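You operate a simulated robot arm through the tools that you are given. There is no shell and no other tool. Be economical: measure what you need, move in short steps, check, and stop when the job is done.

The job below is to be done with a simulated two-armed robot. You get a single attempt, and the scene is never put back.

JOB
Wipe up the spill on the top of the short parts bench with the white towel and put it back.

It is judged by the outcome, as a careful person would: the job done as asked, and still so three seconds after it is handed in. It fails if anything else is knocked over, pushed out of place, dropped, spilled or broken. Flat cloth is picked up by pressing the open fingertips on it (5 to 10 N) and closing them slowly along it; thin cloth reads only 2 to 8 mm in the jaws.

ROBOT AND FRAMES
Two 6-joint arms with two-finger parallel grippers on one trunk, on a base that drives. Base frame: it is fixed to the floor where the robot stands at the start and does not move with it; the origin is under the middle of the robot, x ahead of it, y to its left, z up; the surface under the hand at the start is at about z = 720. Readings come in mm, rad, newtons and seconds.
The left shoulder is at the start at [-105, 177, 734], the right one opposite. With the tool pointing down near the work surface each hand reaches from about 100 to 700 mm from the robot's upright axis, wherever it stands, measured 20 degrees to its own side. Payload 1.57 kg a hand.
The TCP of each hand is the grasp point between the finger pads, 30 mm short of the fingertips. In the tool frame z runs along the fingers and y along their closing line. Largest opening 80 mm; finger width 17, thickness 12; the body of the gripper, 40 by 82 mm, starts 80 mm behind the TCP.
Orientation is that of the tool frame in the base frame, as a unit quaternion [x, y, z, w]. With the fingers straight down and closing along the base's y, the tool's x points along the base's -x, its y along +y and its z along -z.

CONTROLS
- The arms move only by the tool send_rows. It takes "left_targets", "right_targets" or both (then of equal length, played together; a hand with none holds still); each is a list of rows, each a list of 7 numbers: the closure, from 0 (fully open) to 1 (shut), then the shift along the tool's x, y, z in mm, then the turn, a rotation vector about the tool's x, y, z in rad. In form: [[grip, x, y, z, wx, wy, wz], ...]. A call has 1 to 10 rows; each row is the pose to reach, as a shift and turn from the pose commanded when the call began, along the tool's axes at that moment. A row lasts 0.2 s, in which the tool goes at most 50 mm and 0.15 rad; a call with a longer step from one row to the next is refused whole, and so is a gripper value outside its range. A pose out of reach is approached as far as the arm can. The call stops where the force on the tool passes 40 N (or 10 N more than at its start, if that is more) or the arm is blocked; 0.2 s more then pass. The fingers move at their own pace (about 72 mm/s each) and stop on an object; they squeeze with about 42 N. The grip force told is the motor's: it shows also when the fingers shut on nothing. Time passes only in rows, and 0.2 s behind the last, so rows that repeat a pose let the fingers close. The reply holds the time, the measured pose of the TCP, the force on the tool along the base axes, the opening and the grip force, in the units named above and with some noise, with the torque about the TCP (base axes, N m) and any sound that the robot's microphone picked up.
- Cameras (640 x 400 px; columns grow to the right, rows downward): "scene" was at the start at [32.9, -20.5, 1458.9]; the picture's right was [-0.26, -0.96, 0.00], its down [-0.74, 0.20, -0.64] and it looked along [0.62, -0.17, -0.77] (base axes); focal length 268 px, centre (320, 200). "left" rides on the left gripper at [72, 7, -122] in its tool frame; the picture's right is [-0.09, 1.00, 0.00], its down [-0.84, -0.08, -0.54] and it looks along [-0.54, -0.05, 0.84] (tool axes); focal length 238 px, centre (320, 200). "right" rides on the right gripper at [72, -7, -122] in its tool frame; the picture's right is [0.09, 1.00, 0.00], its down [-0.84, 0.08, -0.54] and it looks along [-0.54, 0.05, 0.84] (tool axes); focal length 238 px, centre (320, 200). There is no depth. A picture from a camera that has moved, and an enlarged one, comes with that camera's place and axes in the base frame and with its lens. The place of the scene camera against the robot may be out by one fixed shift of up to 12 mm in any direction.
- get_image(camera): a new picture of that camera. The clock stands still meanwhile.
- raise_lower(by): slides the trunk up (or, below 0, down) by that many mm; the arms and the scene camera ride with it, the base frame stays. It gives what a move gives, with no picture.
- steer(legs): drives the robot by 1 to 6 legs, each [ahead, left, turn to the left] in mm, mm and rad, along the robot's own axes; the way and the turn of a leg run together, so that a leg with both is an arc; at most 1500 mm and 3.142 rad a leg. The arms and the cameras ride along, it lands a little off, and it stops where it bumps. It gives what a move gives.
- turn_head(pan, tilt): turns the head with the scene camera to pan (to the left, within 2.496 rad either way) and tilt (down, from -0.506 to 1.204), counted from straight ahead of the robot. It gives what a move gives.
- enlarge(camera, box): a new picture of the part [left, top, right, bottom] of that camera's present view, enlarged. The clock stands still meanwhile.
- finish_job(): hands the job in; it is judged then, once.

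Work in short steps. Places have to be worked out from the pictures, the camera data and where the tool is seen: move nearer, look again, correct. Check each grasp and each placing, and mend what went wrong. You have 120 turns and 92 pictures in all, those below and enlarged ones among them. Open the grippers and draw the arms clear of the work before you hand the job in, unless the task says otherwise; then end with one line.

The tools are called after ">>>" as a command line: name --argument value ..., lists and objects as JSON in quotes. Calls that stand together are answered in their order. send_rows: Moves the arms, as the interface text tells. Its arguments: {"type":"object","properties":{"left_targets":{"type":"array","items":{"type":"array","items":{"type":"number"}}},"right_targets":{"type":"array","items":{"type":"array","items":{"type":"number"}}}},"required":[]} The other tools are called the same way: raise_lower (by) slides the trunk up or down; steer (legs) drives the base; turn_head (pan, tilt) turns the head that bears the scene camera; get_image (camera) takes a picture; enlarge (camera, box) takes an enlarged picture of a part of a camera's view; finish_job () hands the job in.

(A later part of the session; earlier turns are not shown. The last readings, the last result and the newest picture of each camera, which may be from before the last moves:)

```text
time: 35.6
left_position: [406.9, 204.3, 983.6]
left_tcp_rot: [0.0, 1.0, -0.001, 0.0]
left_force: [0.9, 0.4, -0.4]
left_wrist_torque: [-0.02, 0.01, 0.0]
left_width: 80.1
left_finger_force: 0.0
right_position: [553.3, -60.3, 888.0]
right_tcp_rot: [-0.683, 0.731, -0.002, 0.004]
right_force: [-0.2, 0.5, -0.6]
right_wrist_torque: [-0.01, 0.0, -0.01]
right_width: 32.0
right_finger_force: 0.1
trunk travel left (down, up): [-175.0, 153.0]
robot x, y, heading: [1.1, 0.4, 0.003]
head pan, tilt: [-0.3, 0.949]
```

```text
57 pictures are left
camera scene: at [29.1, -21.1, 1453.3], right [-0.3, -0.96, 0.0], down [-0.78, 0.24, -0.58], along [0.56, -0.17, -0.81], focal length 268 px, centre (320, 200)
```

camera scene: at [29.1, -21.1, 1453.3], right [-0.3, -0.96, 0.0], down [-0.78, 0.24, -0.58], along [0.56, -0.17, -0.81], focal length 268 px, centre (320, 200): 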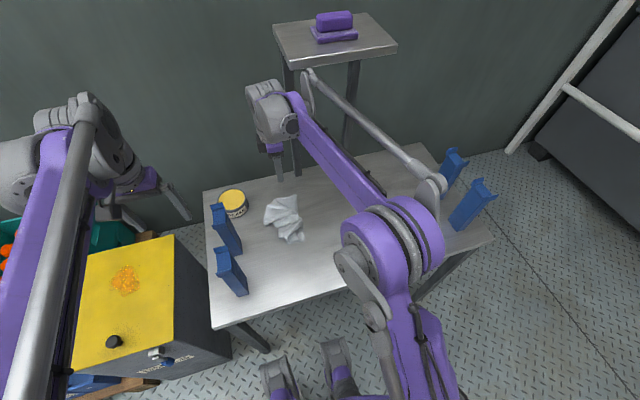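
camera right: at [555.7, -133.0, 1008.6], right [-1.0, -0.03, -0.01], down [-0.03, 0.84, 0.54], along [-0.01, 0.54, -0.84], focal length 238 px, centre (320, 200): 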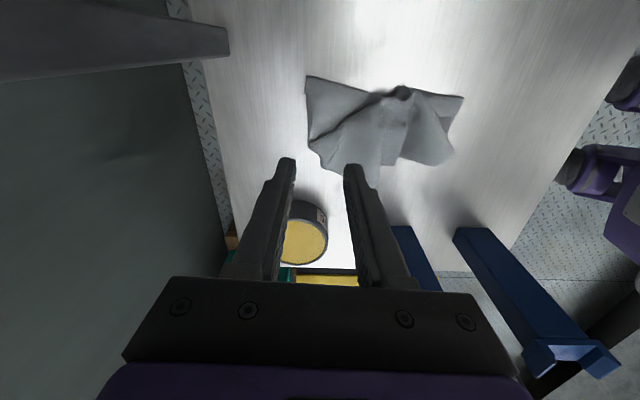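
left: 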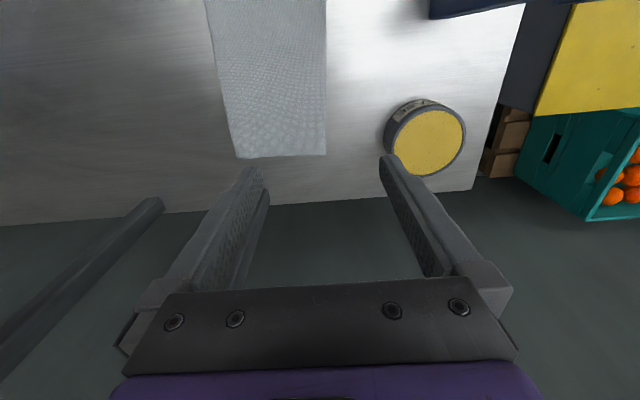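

The far edge runs at x≈570 from y -105 to -30. I shift 16 mm back (+tool y) and descend to just above the cloth.

>>> send_rows --right_targets '[[0.6, 0, 16, 40, 0, 0, 0], [0.6, 0, 16, 80, 0, 0, 0], [0.6, 0, 16, 110, 0, 0, 0], [0.6, 0, 16, 125, 0, 0, 0], [0.6, 0, 16, 130, 0, 0, 0]]'

>>> get_image --camera "right"

```text
time: 36.8
left_position: [406.2, 203.8, 985.0]
left_tcp_rot: [0.0, 1.0, 0.0, 0.0]
left_force: [-0.4, 0.4, -0.2]
left_wrist_torque: [-0.01, 0.0, 0.05]
left_width: 80.2
left_finger_force: 0.0
right_position: [537.7, -60.9, 759.4]
right_tcp_rot: [-0.682, 0.731, -0.002, 0.003]
right_force: [0.8, -0.2, 0.0]
right_wrist_torque: [-0.02, 0.01, 0.03]
right_width: 31.8
right_finger_force: 0.0
trunk travel left (down, up): [-175.0, 153.0]
robot x, y, heading: [0.7, 2.2, -0.002]
head pan, tilt: [-0.3, 0.949]
```

```text
56 pictures are left
camera right: at [539.2, -133.4, 880.3], right [-1.0, -0.02, -0.01], down [-0.02, 0.84, 0.54], along [-0.01, 0.54, -0.84], focal length 238 px, centre (320, 200)
```

right: 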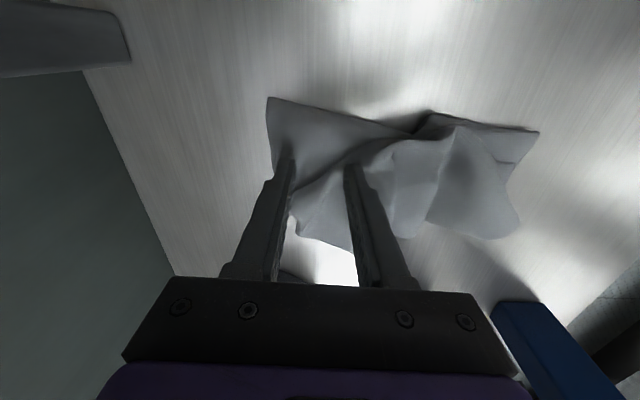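

Far finger sits near the hem; I shift 4 mm more back and creep to contact.

>>> send_rows --right_targets '[[0.6, 0, 4, 2, 0, 0, 0], [0.6, 0, 4, 4, 0, 0, 0], [0.6, 0, 4, 6, 0, 0, 0], [0.6, 0, 4, 6.5, 0, 0, 0]]'

```text
time: 37.8
left_position: [406.4, 204.3, 984.4]
left_tcp_rot: [0.0, 1.0, 0.001, 0.0]
left_force: [-0.5, -0.3, 0.4]
left_wrist_torque: [0.03, 0.0, 0.02]
left_width: 80.2
left_finger_force: 0.1
right_position: [532.2, -60.1, 754.8]
right_tcp_rot: [-0.682, 0.731, -0.002, 0.003]
right_force: [0.9, 1.3, 6.9]
right_wrist_torque: [0.08, 0.18, -0.04]
right_width: 31.4
right_finger_force: 0.0
trunk travel left (down, up): [-175.0, 153.0]
robot x, y, heading: [1.9, -4.5, 0.002]
head pan, tilt: [-0.3, 0.949]
```

Contact 7 N, mostly on the rear finger. I press ~1.2 mm more and close slowly.

>>> send_rows --right_targets '[[0.6, 0, 0, 1.2, 0, 0, 0], [0.68, 0, 0, 1.4, 0, 0, 0], [0.76, 0, 0, 1.4, 0, 0, 0], [0.84, 0, 0, 1.4, 0, 0, 0], [0.92, 0, 0, 1.4, 0, 0, 0], [1, 0, 0, 1.4, 0, 0, 0], [1, 0, 0, 1.4, 0, 0, 0], [1, 0, 0, 1.4, 0, 0, 0]]'

>>> get_image --camera "right"

```text
time: 39.6
left_position: [404.9, 203.5, 985.7]
left_tcp_rot: [0.0, 1.0, 0.0, 0.002]
left_force: [-0.1, 0.1, -0.3]
left_wrist_torque: [0.0, 0.02, 0.01]
left_width: 80.0
left_finger_force: 0.0
right_position: [532.4, -59.1, 751.5]
right_tcp_rot: [-0.681, 0.732, -0.003, 0.005]
right_force: [-3.8, -0.7, 19.5]
right_wrist_torque: [0.1, 0.32, -0.01]
right_width: 2.0
right_finger_force: 23.2
trunk travel left (down, up): [-175.0, 153.0]
robot x, y, heading: [1.3, 0.4, -0.0]
head pan, tilt: [-0.3, 0.949]
```

```text
55 pictures are left
camera right: at [533.4, -132.3, 873.7], right [-1.0, -0.02, -0.01], down [-0.02, 0.84, 0.54], along [0.0, 0.54, -0.84], focal length 238 px, centre (320, 200)
```

right: 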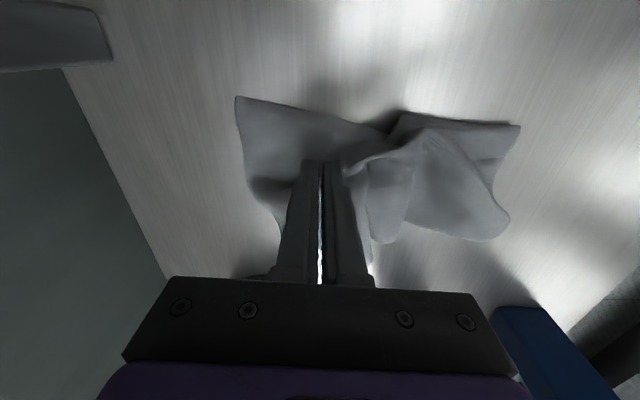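

Width 2.0 mm: perhaps only a little cloth is caught. I lift gently and look.

>>> send_rows --right_targets '[[1, 0, 0, -10, 0, 0, 0], [1, 0, 5, -35, 0, 0, 0], [1, 0, 15, -70, 0, 0, 0], [1, 0, 30, -110, 0, 0, 0]]'

>>> get_image --camera "right"

```text
time: 40.6
left_position: [406.0, 204.1, 985.1]
left_tcp_rot: [0.0, 1.0, 0.0, -0.001]
left_force: [-0.7, 0.9, -0.8]
left_wrist_torque: [0.01, 0.01, -0.01]
left_width: 80.1
left_finger_force: 0.0
right_position: [497.5, -56.6, 863.0]
right_tcp_rot: [-0.682, 0.731, -0.003, 0.003]
right_force: [-0.2, 0.3, -0.2]
right_wrist_torque: [-0.01, 0.01, 0.0]
right_width: 2.2
right_finger_force: 23.5
trunk travel left (down, up): [-175.0, 153.0]
robot x, y, heading: [-0.6, -0.1, -0.002]
head pan, tilt: [-0.3, 0.949]
```

```text
54 pictures are left
camera right: at [500.3, -130.2, 984.5], right [-1.0, -0.02, -0.01], down [-0.02, 0.84, 0.54], along [0.0, 0.54, -0.84], focal length 238 px, centre (320, 200)
```

right: 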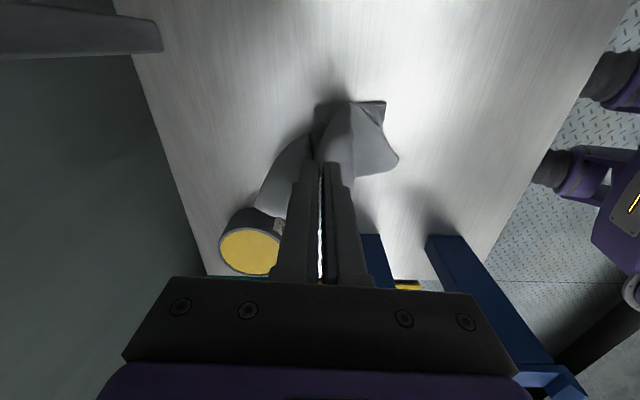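

It is held. I raise it to full hang and move back toward x≈390, then inspect.

>>> send_rows --right_targets '[[1, 0, 15, -40, 0, 0, 0], [1, 0, 40, -75, 0, 0, 0], [1, 0, 65, -105, 0, 0, 0], [1, 0, 90, -125, 0, 0, 0], [1, 0, 100, -125, 0, 0, 0], [1, 0, 100, -125, 0, 0, 0]]'

>>> get_image --camera "right"

>>> enlarge --camera "scene" --box '[180, 100, 420, 250]'

>>> get_image --camera "left"

```text
time: 42.0
left_position: [405.3, 204.4, 985.2]
left_tcp_rot: [0.0, 1.0, 0.0, 0.0]
left_force: [-0.1, 0.1, 1.2]
left_wrist_torque: [-0.02, 0.02, -0.02]
left_width: 80.1
left_finger_force: 0.1
right_position: [400.0, -51.5, 984.5]
right_tcp_rot: [-0.682, 0.732, -0.003, 0.003]
right_force: [1.2, 0.2, -0.3]
right_wrist_torque: [-0.01, -0.01, 0.03]
right_width: 2.3
right_finger_force: 24.5
trunk travel left (down, up): [-175.0, 153.0]
robot x, y, heading: [0.7, 2.2, -0.002]
head pan, tilt: [-0.3, 0.949]
```

```text
53 pictures are left
camera right: at [401.9, -122.5, 1104.7], right [-1.0, -0.02, -0.01], down [-0.02, 0.84, 0.54], along [-0.01, 0.54, -0.84], focal length 238 px, centre (320, 200)
```

right: 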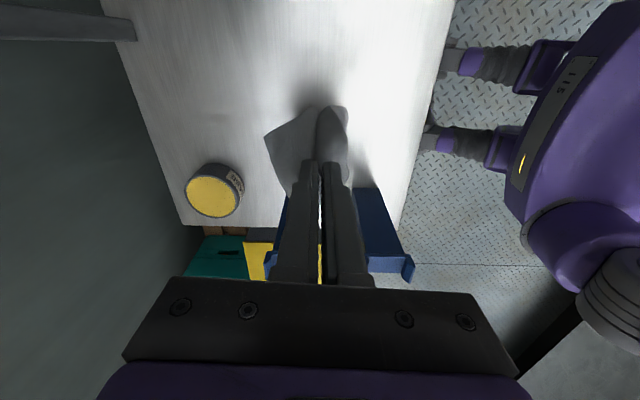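

```text
2.67 times, centred on (300, 175) of scene
camera zoom: at [28.5, -21.8, 1453.3], right [-0.29, -0.96, 0.0], down [-0.78, 0.24, -0.58], along [0.56, -0.17, -0.81], focal length 714 px, centre (373, 267)
```

zoom: 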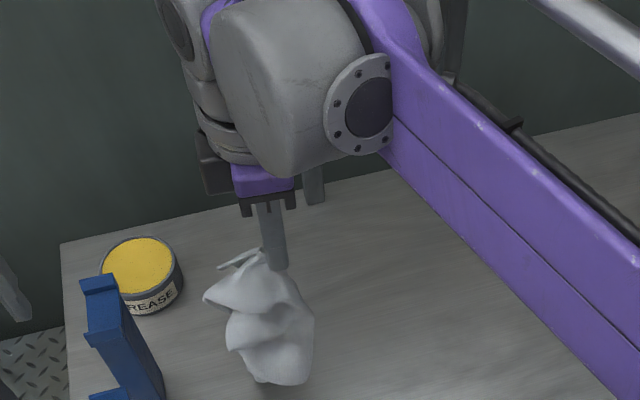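

```text
51 pictures are left
camera left: at [334.5, 211.4, 1106.4], right [0.09, 1.0, 0.0], down [0.84, -0.08, 0.54], along [0.54, -0.05, -0.84], focal length 238 px, centre (320, 200)
```

left: 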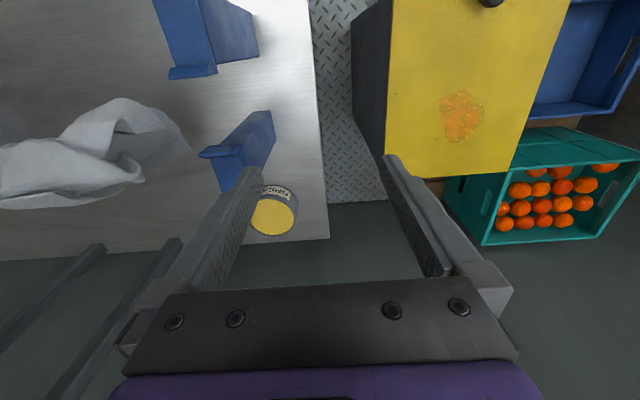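

It hangs nearly full length. I move it to (360, -70) and lower until the bottom end touches near x=360.

>>> send_rows --right_targets '[[1, 10, 20, 0, 0, 0, 0], [1, 21, 40, 0, 0, 0, 0], [1, 21, 40, 0, 0, 0, 0], [1, 21, 40, 20, 0, 0, 0], [1, 21, 40, 40, 0, 0, 0]]'

>>> get_image --camera "left"

>>> get_image --camera "scene"

```text
time: 43.2
left_position: [406.9, 204.4, 985.0]
left_tcp_rot: [0.0, 1.0, 0.0, 0.0]
left_force: [-0.6, 0.6, 0.2]
left_wrist_torque: [0.02, 0.03, 0.0]
left_width: 80.0
left_finger_force: 0.0
right_position: [361.9, -68.4, 946.6]
right_tcp_rot: [-0.682, 0.731, -0.002, 0.004]
right_force: [-0.6, -0.9, -0.2]
right_wrist_torque: [-0.02, 0.04, 0.01]
right_width: 2.0
right_finger_force: 23.6
trunk travel left (down, up): [-175.0, 153.0]
robot x, y, heading: [-0.1, -0.5, 0.006]
head pan, tilt: [-0.3, 0.949]
```

```text
50 pictures are left
camera left: at [334.6, 211.4, 1106.3], right [0.09, 1.0, 0.0], down [0.84, -0.08, 0.54], along [0.54, -0.05, -0.84], focal length 238 px, centre (320, 200)
```

left: 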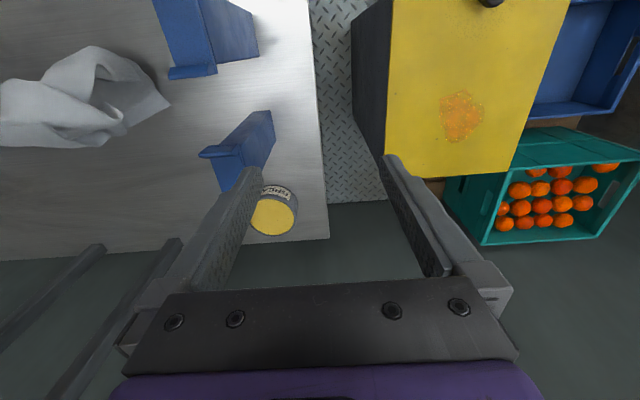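

```text
49 pictures are left
camera scene: at [28.7, -21.8, 1453.3], right [-0.29, -0.96, 0.0], down [-0.78, 0.24, -0.58], along [0.56, -0.17, -0.81], focal length 268 px, centre (320, 200)
```

scene: 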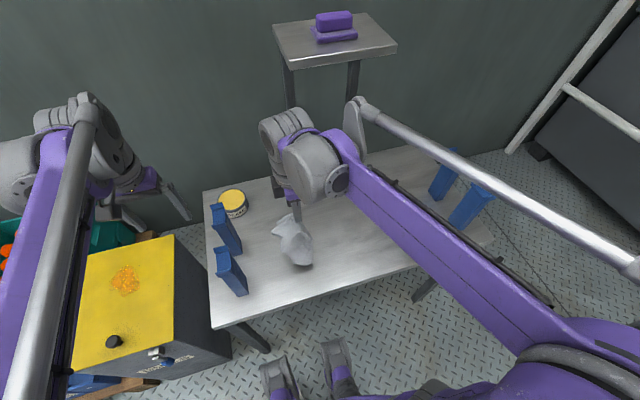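

Bottom touches around x≈330–350. I now lay it: forward and down in an arc, ending with a slight forward pull to straighten.

>>> send_rows --right_targets '[[1, 0, -25, 15, 0, 0, 0], [1, 0, -55, 25, 0, 0, 0], [1, 0, -85, 40, 0, 0, 0], [1, 0, -115, 65, 0, 0, 0], [1, 0, -140, 95, 0, 0, 0], [1, 0, -160, 125, 0, 0, 0], [1, 0, -175, 155, 0, 0, 0], [1, 0, -185, 180, 0, 0, 0], [1, 0, -195, 187, 0, 0, 0]]'

>>> get_image --camera "right"

>>> enlarge --camera "scene" --box '[200, 150, 440, 300]'

```text
time: 45.2
left_position: [406.9, 203.6, 984.1]
left_tcp_rot: [0.001, 1.0, 0.0, 0.0]
left_force: [0.1, 0.0, -0.1]
left_wrist_torque: [0.0, -0.02, -0.04]
left_width: 80.2
left_finger_force: 0.0
right_position: [558.1, -82.7, 760.1]
right_tcp_rot: [-0.682, 0.731, -0.002, 0.004]
right_force: [-0.3, -0.4, 0.1]
right_wrist_torque: [0.02, 0.01, -0.01]
right_width: 2.0
right_finger_force: 23.7
trunk travel left (down, up): [-175.0, 153.0]
robot x, y, heading: [-0.7, 0.6, -0.001]
head pan, tilt: [-0.3, 0.949]
```

```text
48 pictures are left
camera right: at [559.4, -155.8, 881.5], right [-1.0, -0.02, -0.01], down [-0.02, 0.84, 0.54], along [-0.01, 0.54, -0.84], focal length 238 px, centre (320, 200)
```

right: 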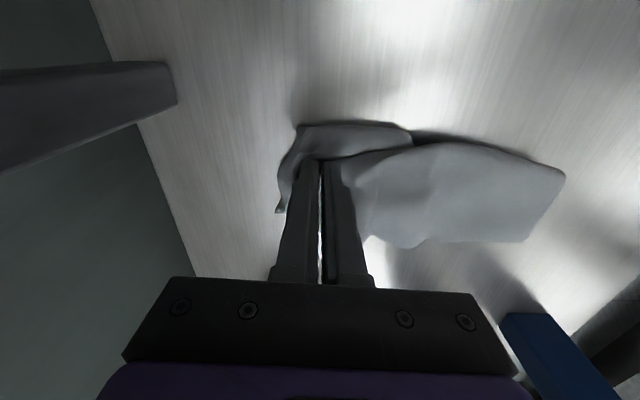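

```text
2.67 times, centred on (320, 225) of scene
camera zoom: at [28.8, -21.9, 1453.3], right [-0.29, -0.96, 0.0], down [-0.78, 0.24, -0.58], along [0.56, -0.17, -0.81], focal length 714 px, centre (320, 133)
```

zoom: 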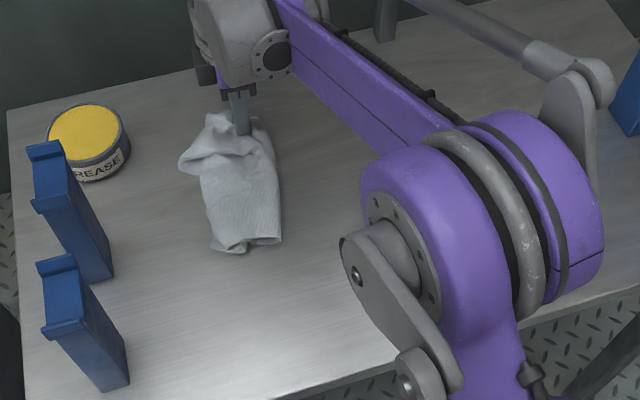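

Much better: it lies lengthwise, near end at x≈405. I set it down, release and rise to view.

>>> send_rows --right_targets '[[1, 0, 0, 6, 0, 0, 0], [0.8, 0, 0, 6, 0, 0, 0], [0.6, 0, 0, 6, 0, 0, 0], [0.5, 0, 0, 5, 0, 0, 0], [0.4, 0, 0, -30, 0, 0, 0], [0.3, 0, 0, -75, 0, 0, 0], [0.3, 30, 20, -110, 0, 0, 0], [0.3, 70, 40, -115, 0, 0, 0], [0.3, 110, 65, -115, 0, 0, 0], [0.3, 150, 80, -115, 0, 0, 0]]'

>>> enlarge --camera "scene" --box '[240, 180, 336, 260]'

>>> get_image --camera "right"

```text
refused: row 7 steps farther than a row can; nothing moved
```

```text
5.00 times, centred on (288, 220) of scene
camera zoom: at [28.8, -21.9, 1453.3], right [-0.29, -0.96, 0.0], down [-0.78, 0.24, -0.58], along [0.56, -0.17, -0.81], focal length 1338 px, centre (480, 100)
```

zoom: 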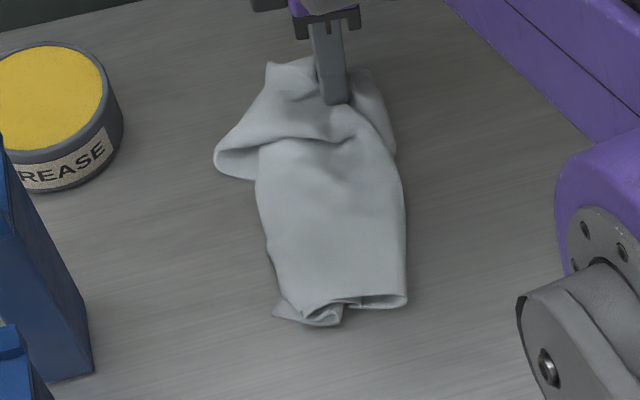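

```text
45 pictures are left
camera right: at [559.4, -155.8, 881.5], right [-1.0, -0.02, -0.01], down [-0.02, 0.84, 0.54], along [-0.01, 0.54, -0.84], focal length 238 px, centre (320, 200)
```

right: 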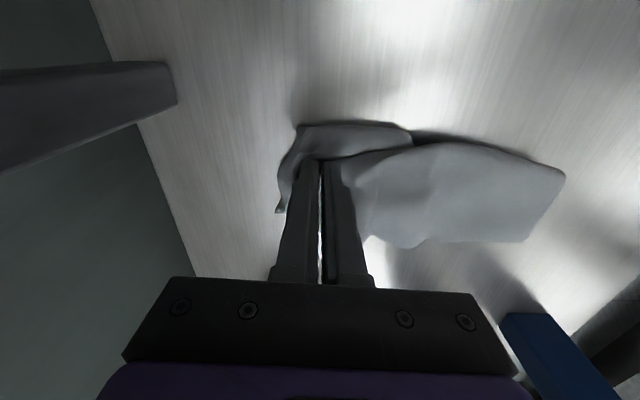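

One step was too long; repeat with shorter steps.

>>> send_rows --right_targets '[[1, 0, 0, 6, 0, 0, 0], [0.8, 0, 0, 6, 0, 0, 0], [0.6, 0, 0, 6, 0, 0, 0], [0.5, 0, 0, 5, 0, 0, 0], [0.4, 0, 0, -30, 0, 0, 0], [0.3, 0, 0, -75, 0, 0, 0], [0.3, 25, 15, -105, 0, 0, 0], [0.3, 65, 30, -115, 0, 0, 0], [0.3, 105, 50, -115, 0, 0, 0], [0.3, 145, 70, -115, 0, 0, 0]]'

>>> enlarge --camera "scene" --box '[240, 180, 336, 260]'

>>> get_image --camera "right"

```text
time: 47.4
left_position: [405.6, 204.0, 983.6]
left_tcp_rot: [0.0, 1.0, 0.0, 0.0]
left_force: [-0.7, 0.4, 0.2]
left_wrist_torque: [-0.02, -0.01, 0.03]
left_width: 79.9
left_finger_force: 0.0
right_position: [475.6, -222.2, 872.0]
right_tcp_rot: [-0.682, 0.731, -0.003, 0.004]
right_force: [-0.1, -0.2, 0.4]
right_wrist_torque: [-0.02, 0.0, -0.05]
right_width: 55.9
right_finger_force: 0.1
trunk travel left (down, up): [-175.0, 153.0]
robot x, y, heading: [3.9, 1.2, -0.003]
head pan, tilt: [-0.3, 0.949]
```

```text
5.00 times, centred on (288, 220) of scene
camera zoom: at [28.0, -22.3, 1453.3], right [-0.29, -0.96, 0.0], down [-0.78, 0.24, -0.58], along [0.56, -0.17, -0.81], focal length 1338 px, centre (480, 100)
```

zoom: 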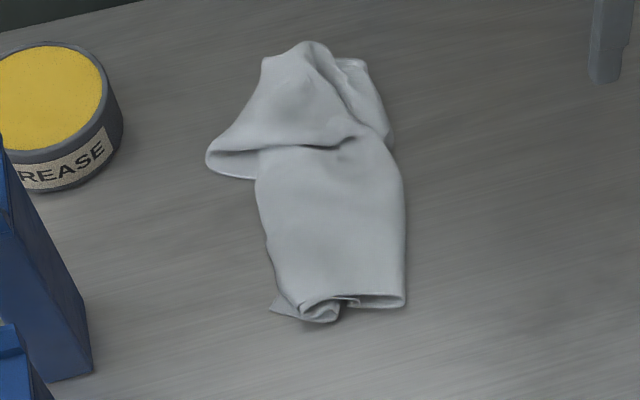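

```text
43 pictures are left
camera right: at [475.7, -295.5, 993.5], right [-1.0, -0.02, -0.01], down [-0.02, 0.84, 0.54], along [0.0, 0.54, -0.84], focal length 238 px, centre (320, 200)
```

right: 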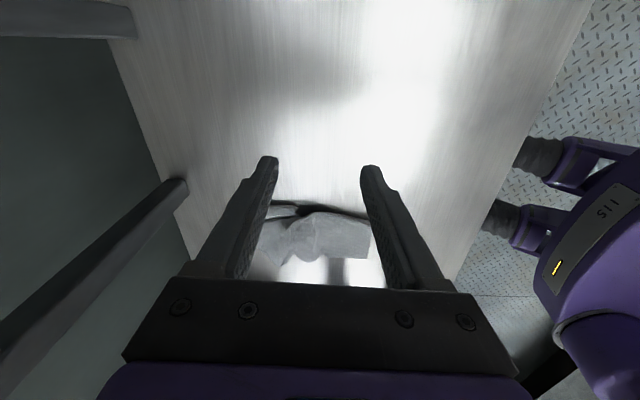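

The towel lies as a neat strip, centred at about (503,-58) versus the original (481,-83). I'll pinch its near end and draw it back toward -x/-y, which straightens and recentres it. First I go above (432,-55).

>>> send_rows --right_targets '[[0.5, -40, 15, -20, 0, 0, 0], [0.6, -85, 25, -20, 0, 0, 0], [0.6, -130, 35, -10, 0, 0, 0], [0.6, -167, 38, 0, 0, 0, 0], [0.6, -167, 38, 40, 0, 0, 0], [0.6, -167, 38, 80, 0, 0, 0]]'

>>> get_image --camera "right"

```text
time: 48.8
left_position: [406.9, 204.8, 985.4]
left_tcp_rot: [-0.001, 1.0, 0.0, 0.0]
left_force: [0.5, 0.4, 0.0]
left_wrist_torque: [-0.01, -0.01, -0.03]
left_width: 80.1
left_finger_force: 0.1
right_position: [448.2, -50.8, 791.4]
right_tcp_rot: [-0.681, 0.732, -0.002, 0.004]
right_force: [-0.4, -0.8, 0.9]
right_wrist_torque: [0.01, -0.01, 0.02]
right_width: 31.8
right_finger_force: 0.1
trunk travel left (down, up): [-175.0, 153.0]
robot x, y, heading: [-1.5, 2.0, -0.003]
head pan, tilt: [-0.3, 0.949]
```

```text
42 pictures are left
camera right: at [449.4, -125.3, 913.0], right [-1.0, -0.02, -0.01], down [-0.02, 0.84, 0.54], along [-0.01, 0.54, -0.84], focal length 238 px, centre (320, 200)
```

right: 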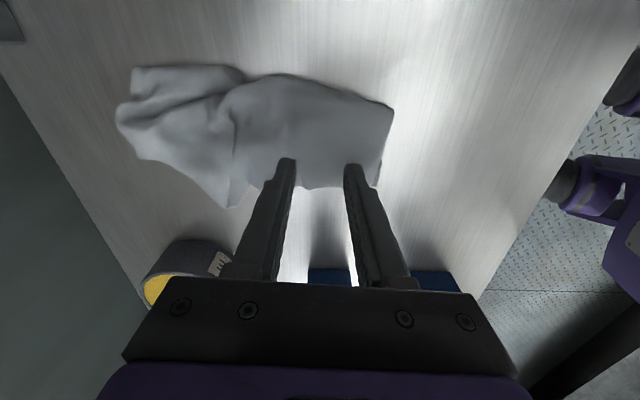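

Near end is at x≈393, y -85…-20. I shift to x≈425 and lower toward contact.

>>> send_rows --right_targets '[[0.6, 0, 23, 10, 0, 0, 0], [0.6, 0, 23, 22, 0, 0, 0], [0.6, 0, 23, 27, 0, 0, 0], [0.6, 0, 23, 30, 0, 0, 0], [0.6, 0, 23, 33, 0, 0, 0]]'

```text
time: 50.0
left_position: [406.8, 204.8, 984.3]
left_tcp_rot: [0.0, 1.0, 0.0, 0.0]
left_force: [-0.2, 0.1, -0.2]
left_wrist_torque: [-0.01, -0.01, 0.0]
left_width: 79.7
left_finger_force: 0.1
right_position: [428.9, -52.7, 760.5]
right_tcp_rot: [-0.682, 0.731, -0.002, 0.003]
right_force: [0.5, 0.0, 0.8]
right_wrist_torque: [0.0, 0.0, 0.01]
right_width: 32.1
right_finger_force: 0.0
trunk travel left (down, up): [-175.0, 153.0]
robot x, y, heading: [1.1, -2.8, 0.0]
head pan, tilt: [-0.3, 0.949]
```

No contact yet; I creep down.

>>> send_rows --right_targets '[[0.6, 0, 3, 2, 0, 0, 0], [0.6, 0, 3, 4, 0, 0, 0], [0.6, 0, 3, 5, 0, 0, 0], [0.6, 0, 3, 6, 0, 0, 0]]'

```text
time: 51.0
left_position: [406.4, 202.7, 984.2]
left_tcp_rot: [0.0, 1.0, 0.0, 0.0]
left_force: [0.9, 0.9, 0.5]
left_wrist_torque: [0.02, 0.04, 0.02]
left_width: 79.9
left_finger_force: 0.0
right_position: [423.7, -50.1, 755.1]
right_tcp_rot: [-0.683, 0.73, -0.002, 0.003]
right_force: [-0.3, -1.5, 2.7]
right_wrist_torque: [0.02, 0.04, 0.01]
right_width: 31.4
right_finger_force: 0.1
trunk travel left (down, up): [-175.0, 153.0]
robot x, y, heading: [-1.0, -1.2, 0.0]
head pan, tilt: [-0.3, 0.949]
```

Light contact (2.7 N). Press 1 mm more and close slowly.

>>> send_rows --right_targets '[[0.6, 0, 0, 1, 0, 0, 0], [0.68, 0, 0, 1.2, 0, 0, 0], [0.76, 0, 0, 1.2, 0, 0, 0], [0.84, 0, 0, 1.2, 0, 0, 0], [0.92, 0, 0, 1.2, 0, 0, 0], [1, 0, 0, 1.2, 0, 0, 0], [1, 0, 0, 1.2, 0, 0, 0], [1, 0, 0, 1.2, 0, 0, 0]]'

>>> get_image --camera "right"

```text
time: 52.8
left_position: [405.9, 202.9, 985.1]
left_tcp_rot: [0.0, 1.0, 0.001, 0.0]
left_force: [0.3, 0.1, 0.4]
left_wrist_torque: [-0.02, 0.0, 0.0]
left_width: 79.9
left_finger_force: 0.0
right_position: [424.4, -50.1, 753.5]
right_tcp_rot: [-0.682, 0.731, -0.004, 0.003]
right_force: [4.3, 0.4, 22.1]
right_wrist_torque: [0.04, -0.14, -0.01]
right_width: 4.0
right_finger_force: 24.0
trunk travel left (down, up): [-175.0, 153.0]
robot x, y, heading: [-1.2, -2.6, 0.001]
head pan, tilt: [-0.3, 0.949]
```

```text
41 pictures are left
camera right: at [425.3, -123.7, 874.6], right [-1.0, -0.02, -0.01], down [-0.02, 0.84, 0.54], along [0.0, 0.54, -0.84], focal length 238 px, centre (320, 200)
```

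right: 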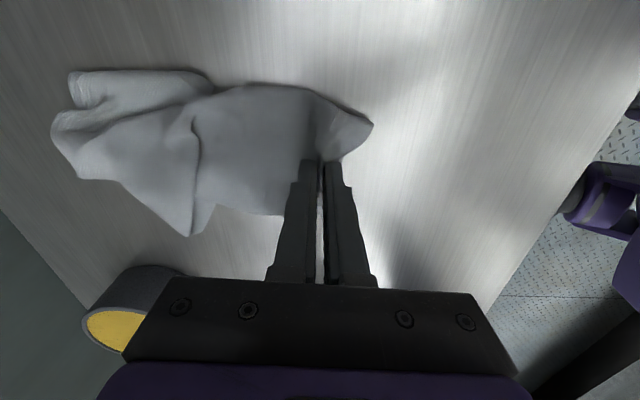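

Gripped (4 mm). I raise 3 mm and draw it back 45 mm and 25 mm to -y.

>>> send_rows --right_targets '[[1, 0, 0, -4, 0, 0, 0], [1, 5, 9, -4, 0, 0, 0], [1, 10, 18, -4, 0, 0, 0], [1, 15, 27, -4, 0, 0, 0], [1, 20, 36, -4, 0, 0, 0], [1, 28, 45, -4, 0, 0, 0]]'

>>> enlarge --camera "scene" --box '[240, 170, 352, 260]'

>>> get_image --camera "right"

```text
time: 54.2
left_position: [405.9, 204.3, 984.7]
left_tcp_rot: [0.001, 1.0, 0.0, 0.0]
left_force: [0.6, 0.1, -0.4]
left_wrist_torque: [0.01, -0.03, 0.03]
left_width: 80.2
left_finger_force: 0.0
right_position: [378.1, -76.5, 754.7]
right_tcp_rot: [-0.682, 0.731, -0.003, 0.004]
right_force: [0.3, 0.0, 0.8]
right_wrist_torque: [-0.05, -0.03, 0.0]
right_width: 3.8
right_finger_force: 24.3
trunk travel left (down, up): [-175.0, 153.0]
robot x, y, heading: [0.7, -1.7, -0.002]
head pan, tilt: [-0.3, 0.949]
```

```text
4.44 times, centred on (296, 215) of scene
camera zoom: at [28.1, -22.0, 1453.3], right [-0.29, -0.96, 0.0], down [-0.78, 0.24, -0.58], along [0.56, -0.17, -0.81], focal length 1190 px, centre (427, 133)
```

zoom: 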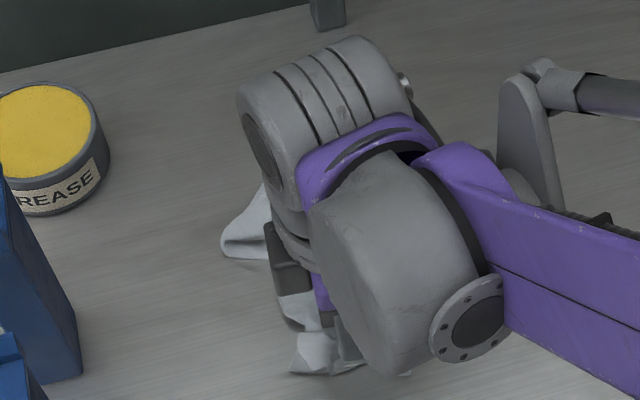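

```text
39 pictures are left
camera right: at [379.0, -148.8, 876.7], right [-1.0, -0.02, -0.01], down [-0.02, 0.84, 0.54], along [-0.01, 0.54, -0.84], focal length 238 px, centre (320, 200)
```

right: 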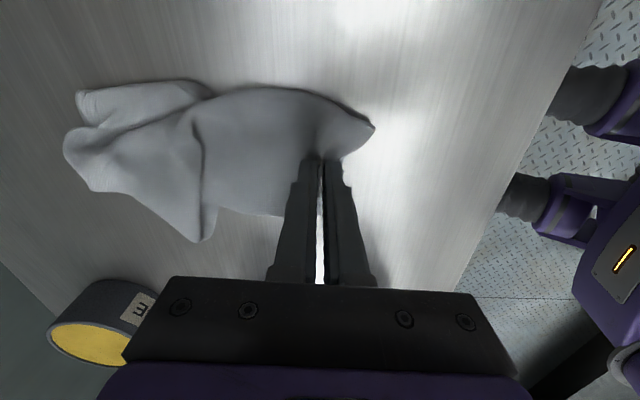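

The towel slid back as a sheet; extents now about x 345–550. I release, rise and move aside to view it.

>>> send_rows --right_targets '[[1, 0, 0, 2, 0, 0, 0], [0.8, 0, 0, 2, 0, 0, 0], [0.6, 0, 0, 2, 0, 0, 0], [0.5, 0, 0, 1, 0, 0, 0], [0.4, 0, 0, -30, 0, 0, 0], [0.3, 0, 0, -75, 0, 0, 0], [0.3, 25, 0, -110, 0, 0, 0], [0.3, 70, 0, -125, 0, 0, 0], [0.3, 115, 0, -130, 0, 0, 0], [0.3, 160, 0, -130, 0, 0, 0]]'

>>> send_rows --right_targets '[[0, 45, 0, 0, 0, 0, 0.15], [0, 90, 0, 0, 0, 0, 0.3]]'

>>> enlarge --camera "scene" --box '[240, 180, 336, 260]'

```text
time: 56.4
left_position: [406.0, 203.2, 984.0]
left_tcp_rot: [0.0, 1.0, 0.0, 0.0]
left_force: [-0.3, -0.2, -0.1]
left_wrist_torque: [0.02, -0.01, -0.04]
left_width: 80.1
left_finger_force: 0.1
right_position: [365.4, -234.7, 884.9]
right_tcp_rot: [-0.683, 0.73, -0.002, 0.004]
right_force: [-0.5, 0.1, -0.6]
right_wrist_torque: [0.0, -0.01, -0.01]
right_width: 56.0
right_finger_force: 0.1
trunk travel left (down, up): [-175.0, 153.0]
robot x, y, heading: [-0.2, -1.7, -0.003]
head pan, tilt: [-0.3, 0.949]
```

```text
time: 57.0
left_position: [405.9, 202.8, 984.9]
left_tcp_rot: [0.0, 1.0, 0.0, 0.0]
left_force: [-0.4, -0.4, 0.3]
left_wrist_torque: [0.05, -0.03, -0.01]
left_width: 80.1
left_finger_force: 0.2
right_position: [360.2, -325.5, 886.2]
right_tcp_rot: [-0.565, 0.825, -0.001, 0.004]
right_force: [0.3, 0.0, -0.2]
right_wrist_torque: [0.0, 0.02, 0.0]
right_width: 79.8
right_finger_force: 0.1
trunk travel left (down, up): [-175.0, 153.0]
robot x, y, heading: [1.8, -2.2, -0.004]
head pan, tilt: [-0.3, 0.949]
```

```text
5.00 times, centred on (288, 220) of scene
camera zoom: at [28.7, -22.3, 1453.3], right [-0.29, -0.96, 0.0], down [-0.78, 0.24, -0.58], along [0.56, -0.17, -0.81], focal length 1338 px, centre (480, 100)
```

zoom: 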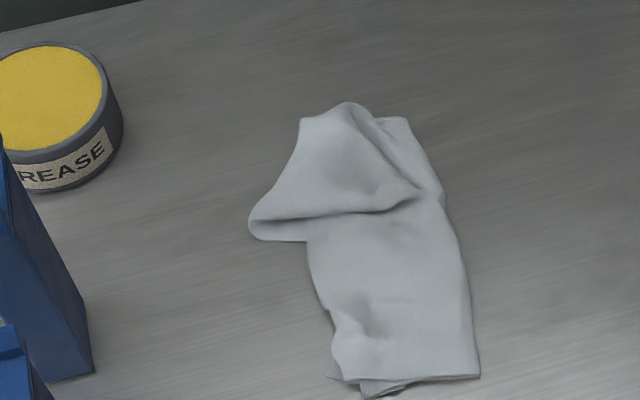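

Neat-looking strip. Its far-right corner is at ≈(534,-127); I'll pinch it there and draw it out toward its original spot (600,-156), which recentres and opens it further. Move above it first.

>>> send_rows --right_targets '[[0.3, -42, -9, 0, 0, 0, -0.05], [0.5, -84, -19, 0, 0, 0, -0.1], [0.6, -126, -28, 0, 0, 0, -0.15], [0.6, -168, -38, 0, 0, 0, -0.2], [0.6, -210, -47, 0, 0, 0, -0.25], [0.6, -249, -57, 0, 0, 0, -0.3], [0.6, -249, -57, 40, 0, 0, -0.35], [0.6, -249, -57, 80, 0, 0, -0.37]]'

>>> get_image --camera "right"

```text
time: 58.8
left_position: [406.7, 203.9, 984.5]
left_tcp_rot: [0.001, 1.0, 0.0, 0.0]
left_force: [0.2, 0.3, -0.6]
left_wrist_torque: [0.0, 0.01, -0.02]
left_width: 80.1
left_finger_force: 0.0
right_position: [503.1, -113.8, 805.3]
right_tcp_rot: [0.708, -0.706, 0.003, -0.003]
right_force: [0.3, -1.1, -0.3]
right_wrist_torque: [-0.01, 0.0, 0.01]
right_width: 32.2
right_finger_force: 0.0
trunk travel left (down, up): [-175.0, 153.0]
robot x, y, heading: [-1.1, 0.0, -0.004]
head pan, tilt: [-0.3, 0.949]
```

```text
37 pictures are left
camera right: at [509.5, -187.2, 926.3], right [-1.0, -0.09, -0.01], down [-0.08, 0.84, 0.54], along [-0.04, 0.54, -0.84], focal length 238 px, centre (320, 200)
```

right: 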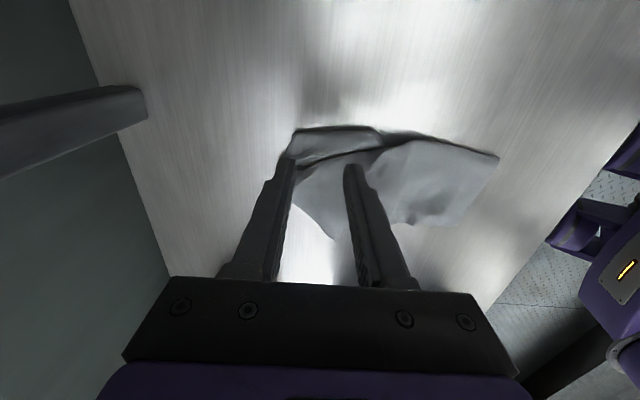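

The wing is visible: corner (523,-125), inner fold at y≈-95…-105. I shift 12 mm back, 3 mm outward and descend.

>>> send_rows --right_targets '[[0.65, 3, 10, 20, 0, 0, 0], [0.65, 3, 10, 40, 0, 0, 0], [0.65, 3, 10, 47, 0, 0, 0], [0.65, 3, 10, 50, 0, 0, 0], [0.65, 3, 10, 51.5, 0, 0, 0]]'

>>> get_image --camera "right"

```text
time: 60.0
left_position: [405.6, 203.4, 984.6]
left_tcp_rot: [0.0, 1.0, 0.0, 0.0]
left_force: [-0.4, -0.2, 0.0]
left_wrist_torque: [0.02, -0.01, -0.02]
left_width: 80.1
left_finger_force: 0.0
right_position: [492.7, -117.1, 756.0]
right_tcp_rot: [-0.707, 0.707, -0.003, 0.004]
right_force: [-0.2, -0.1, 0.4]
right_wrist_torque: [0.01, -0.02, 0.02]
right_width: 27.9
right_finger_force: 0.0
trunk travel left (down, up): [-175.0, 153.0]
robot x, y, heading: [-1.8, -0.1, 0.0]
head pan, tilt: [-0.3, 0.949]
```

```text
36 pictures are left
camera right: at [498.5, -189.9, 877.6], right [-1.0, -0.09, -0.01], down [-0.08, 0.84, 0.54], along [-0.04, 0.54, -0.84], focal length 238 px, centre (320, 200)
```

right: 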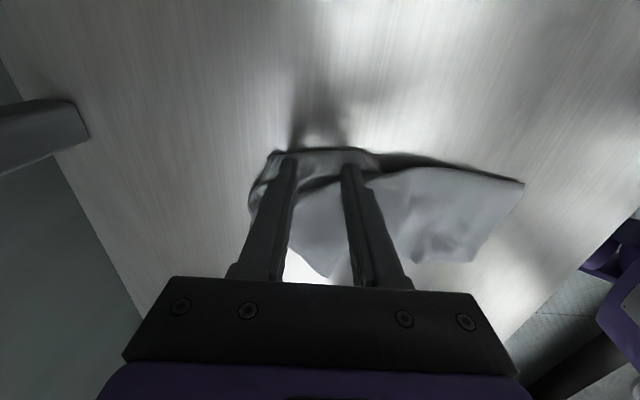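

Fingers are right over the wing. I creep down to contact.

>>> send_rows --right_targets '[[0.65, 0, 0, 1.5, 0, 0, 0], [0.65, 0, 0, 3, 0, 0, 0], [0.65, 0, 0, 4, 0, 0, 0]]'

```text
time: 60.8
left_position: [405.8, 203.7, 985.2]
left_tcp_rot: [0.0, 1.0, 0.0, 0.001]
left_force: [-1.3, 0.3, -0.7]
left_wrist_torque: [0.0, -0.01, 0.01]
left_width: 80.0
left_finger_force: 0.1
right_position: [492.0, -118.8, 752.8]
right_tcp_rot: [0.708, -0.706, 0.003, -0.002]
right_force: [-0.1, -1.4, 12.1]
right_wrist_torque: [0.03, 0.27, 0.03]
right_width: 28.0
right_finger_force: 0.0
trunk travel left (down, up): [-175.0, 153.0]
robot x, y, heading: [3.5, -0.5, 0.001]
head pan, tilt: [-0.3, 0.949]
```

12 N. I close slowly at this height.

>>> send_rows --right_targets '[[0.7, 0, 0, 0.2, 0, 0, 0], [0.76, 0, 0, 0.4, 0, 0, 0], [0.82, 0, 0, 0.4, 0, 0, 0], [0.88, 0, 0, 0.4, 0, 0, 0], [0.94, 0, 0, 0.4, 0, 0, 0], [1, 0, 0, 0.4, 0, 0, 0], [1, 0, 0, 0.4, 0, 0, 0]]'

>>> get_image --camera "right"

```text
time: 62.4
left_position: [405.6, 203.3, 985.8]
left_tcp_rot: [0.001, 1.0, -0.001, 0.0]
left_force: [-0.1, -0.5, 0.1]
left_wrist_torque: [0.01, -0.02, 0.01]
left_width: 79.9
left_finger_force: 0.1
right_position: [492.4, -117.4, 752.4]
right_tcp_rot: [-0.707, 0.707, -0.004, 0.003]
right_force: [-2.0, 0.3, 23.2]
right_wrist_torque: [0.1, 0.19, 0.01]
right_width: 4.3
right_finger_force: 25.2
trunk travel left (down, up): [-175.0, 153.0]
robot x, y, heading: [1.2, -1.0, -0.003]
head pan, tilt: [-0.3, 0.949]
```

```text
35 pictures are left
camera right: at [498.3, -189.0, 873.8], right [-1.0, -0.09, -0.01], down [-0.08, 0.84, 0.54], along [-0.04, 0.54, -0.84], focal length 238 px, centre (320, 200)
```

right: 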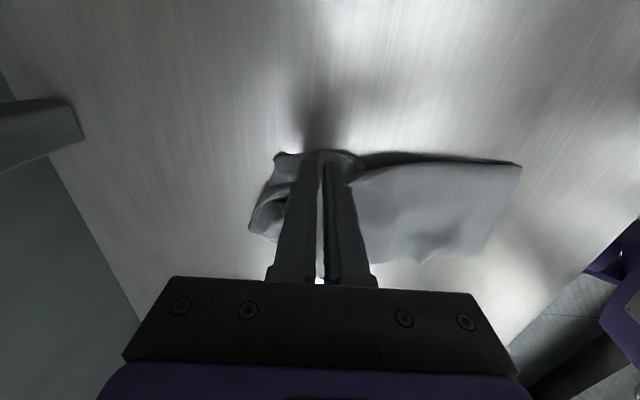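

Held (4.3 mm). I draw it toward +x 50 and -y 25, slowly.

>>> send_rows --right_targets '[[1, 0, 0, -4, 0, 0, 0], [1, 12, -8, -5, 0, 0, 0], [1, 20, -18, -5, 0, 0, 0], [1, 25, -28, -5, 0, 0, 0], [1, 25, -39, -5, 0, 0, 0], [1, 25, -50, -5, 0, 0, 0], [1, 25, -50, -2, 0, 0, 0]]'

>>> get_image --camera "right"

>>> enlarge --camera "scene" --box '[240, 180, 336, 260]'

```text
time: 64.0
left_position: [406.3, 203.5, 985.6]
left_tcp_rot: [0.0, 1.0, 0.0, 0.0]
left_force: [0.4, 0.4, -0.5]
left_wrist_torque: [0.02, 0.0, -0.01]
left_width: 80.2
left_finger_force: 0.1
right_position: [542.8, -142.9, 755.4]
right_tcp_rot: [-0.707, 0.707, -0.004, 0.003]
right_force: [0.8, 1.4, 8.2]
right_wrist_torque: [-0.03, -0.03, 0.02]
right_width: 1.9
right_finger_force: 23.6
trunk travel left (down, up): [-175.0, 153.0]
robot x, y, heading: [3.6, 0.7, 0.005]
head pan, tilt: [-0.3, 0.949]
```

```text
34 pictures are left
camera right: at [548.7, -215.6, 876.8], right [-1.0, -0.09, -0.01], down [-0.08, 0.84, 0.54], along [-0.04, 0.54, -0.84], focal length 238 px, centre (320, 200)
```

right: 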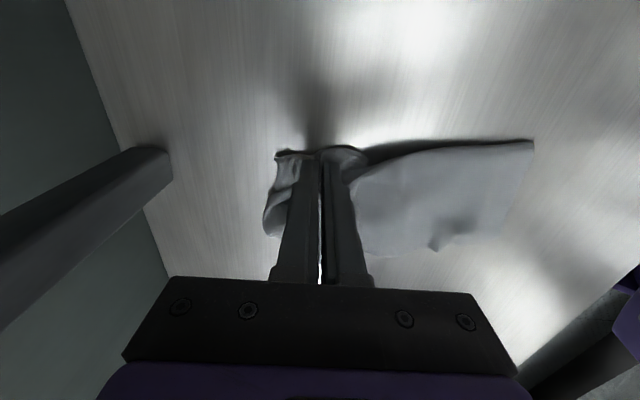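

```text
5.00 times, centred on (288, 220) of scene
camera zoom: at [27.5, -21.6, 1453.4], right [-0.29, -0.96, 0.0], down [-0.78, 0.24, -0.58], along [0.56, -0.17, -0.81], focal length 1338 px, centre (480, 100)
```

zoom: 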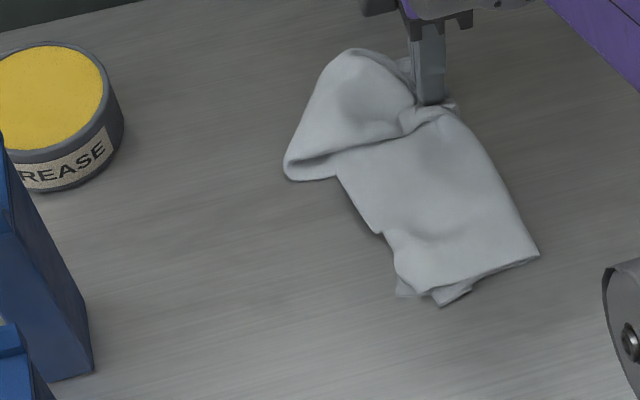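

The pull rotated the towel a bit toward -y. I release, then will press fingertips on its near half and slide it +y.

>>> send_rows --right_targets '[[0.8, 0, 0, 0, 0, 0, 0], [0.6, 0, 0, 0, 0, 0, 0], [0.6, 0, 0, -30, 0, 0, 0], [0.6, 0, 0, -70, 0, 0, 0], [0.6, 15, 35, -100, 0, 0, 0], [0.6, 20, 75, -100, 0, 0, 0], [0.6, 20, 105, -100, 0, 0, 0]]'

>>> get_image --camera "right"

```text
time: 65.6
left_position: [405.3, 202.7, 984.8]
left_tcp_rot: [0.0, 1.0, 0.0, 0.0]
left_force: [-0.4, 0.3, -0.5]
left_wrist_torque: [0.02, -0.02, 0.0]
left_width: 80.0
left_finger_force: 0.0
right_position: [436.3, -162.2, 857.5]
right_tcp_rot: [0.707, -0.707, 0.004, -0.003]
right_force: [-0.2, -0.1, 0.6]
right_wrist_torque: [0.03, 0.02, 0.03]
right_width: 31.8
right_finger_force: 0.1
trunk travel left (down, up): [-175.0, 153.0]
robot x, y, heading: [1.6, -1.3, 0.004]
head pan, tilt: [-0.3, 0.949]
```

```text
32 pictures are left
camera right: at [442.4, -235.5, 978.8], right [-1.0, -0.09, -0.01], down [-0.08, 0.84, 0.54], along [-0.04, 0.54, -0.84], focal length 238 px, centre (320, 200)
```

right: 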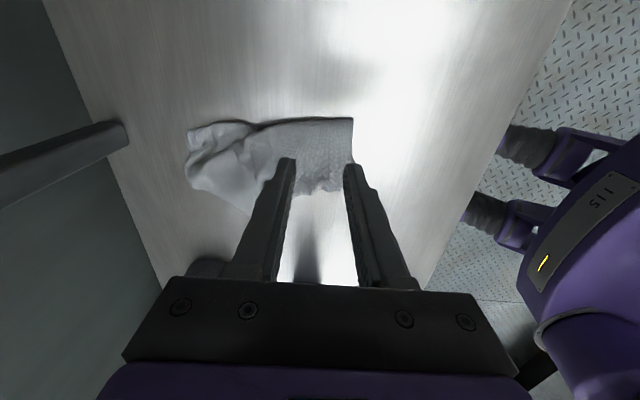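

The towel spans x 400–590, y -176…-45, so it needs about +30 mm in y. I press fingers on its middle (470,-125).

>>> send_rows --right_targets '[[0.6, -20, -20, 0, 0, 0, 0], [0.6, -37, -36, 20, 0, 0, 0], [0.6, -37, -36, 60, 0, 0, 0], [0.6, -37, -36, 90, 0, 0, 0], [0.6, -37, -36, 97, 0, 0, 0], [0.6, -37, -36, 100, 0, 0, 0], [0.6, -37, -36, 102, 0, 0, 0]]'

```text
time: 67.4
left_position: [406.2, 203.3, 985.5]
left_tcp_rot: [0.0, 1.0, 0.0, 0.001]
left_force: [0.1, 0.8, 0.8]
left_wrist_torque: [0.01, -0.01, 0.02]
left_width: 80.1
left_finger_force: 0.0
right_position: [475.1, -124.1, 754.2]
right_tcp_rot: [0.707, -0.707, 0.005, -0.005]
right_force: [0.1, -0.6, 26.1]
right_wrist_torque: [-0.01, -0.18, 0.0]
right_width: 31.4
right_finger_force: 0.0
trunk travel left (down, up): [-175.0, 153.0]
robot x, y, heading: [-1.9, 3.1, 0.002]
head pan, tilt: [-0.3, 0.949]
stopped in row 7 (right hand): the force on the tool passed its limit at 42 N (the readings are from after the stop); the commanded pose is now the measured one
```

Pressing at 26 N; I ease up ~1.5 mm and slide +y 32 mm.

>>> send_rows --right_targets '[[0.6, 0, 0, -1.3, 0, 0, 0], [0.6, -8, 0, -1.3, 0, 0, 0], [0.6, -16, 0, -1.3, 0, 0, 0], [0.6, -24, 0, -1.3, 0, 0, 0], [0.6, -32, 0, -1.3, 0, 0, 0]]'

>>> enlarge --camera "scene" --box '[240, 180, 336, 260]'

>>> get_image --camera "right"

```text
time: 68.6
left_position: [406.7, 203.5, 983.6]
left_tcp_rot: [0.0, 1.0, -0.001, 0.0]
left_force: [0.2, -0.4, 0.2]
left_wrist_torque: [-0.03, 0.0, 0.03]
left_width: 80.1
left_finger_force: 0.0
right_position: [475.3, -92.5, 753.9]
right_tcp_rot: [-0.707, 0.707, -0.004, 0.003]
right_force: [0.6, -2.3, 9.1]
right_wrist_torque: [-0.06, -0.09, 0.0]
right_width: 31.9
right_finger_force: 0.1
trunk travel left (down, up): [-175.0, 153.0]
robot x, y, heading: [0.2, -0.1, -0.006]
head pan, tilt: [-0.3, 0.949]
```

```text
5.00 times, centred on (288, 220) of scene
camera zoom: at [27.8, -21.8, 1453.3], right [-0.29, -0.96, 0.0], down [-0.78, 0.24, -0.58], along [0.56, -0.17, -0.81], focal length 1338 px, centre (480, 100)
```

zoom: 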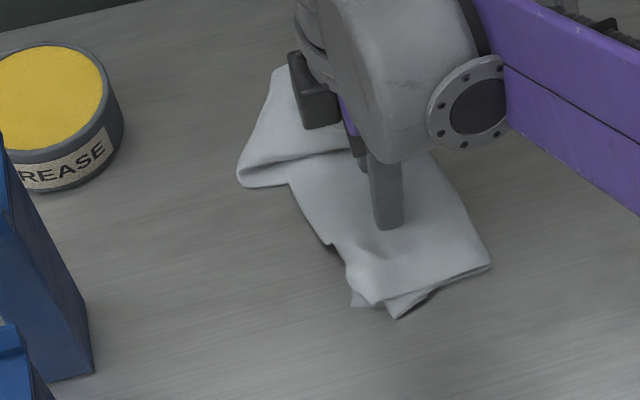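

```text
30 pictures are left
camera right: at [481.4, -165.1, 875.2], right [-1.0, -0.09, -0.01], down [-0.08, 0.84, 0.54], along [-0.04, 0.54, -0.84], focal length 238 px, centre (320, 200)
```

right: 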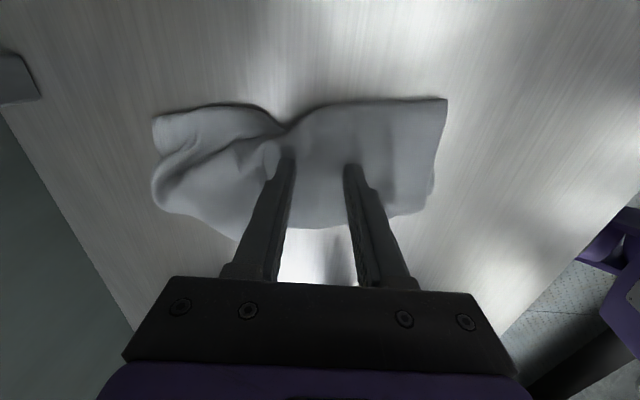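

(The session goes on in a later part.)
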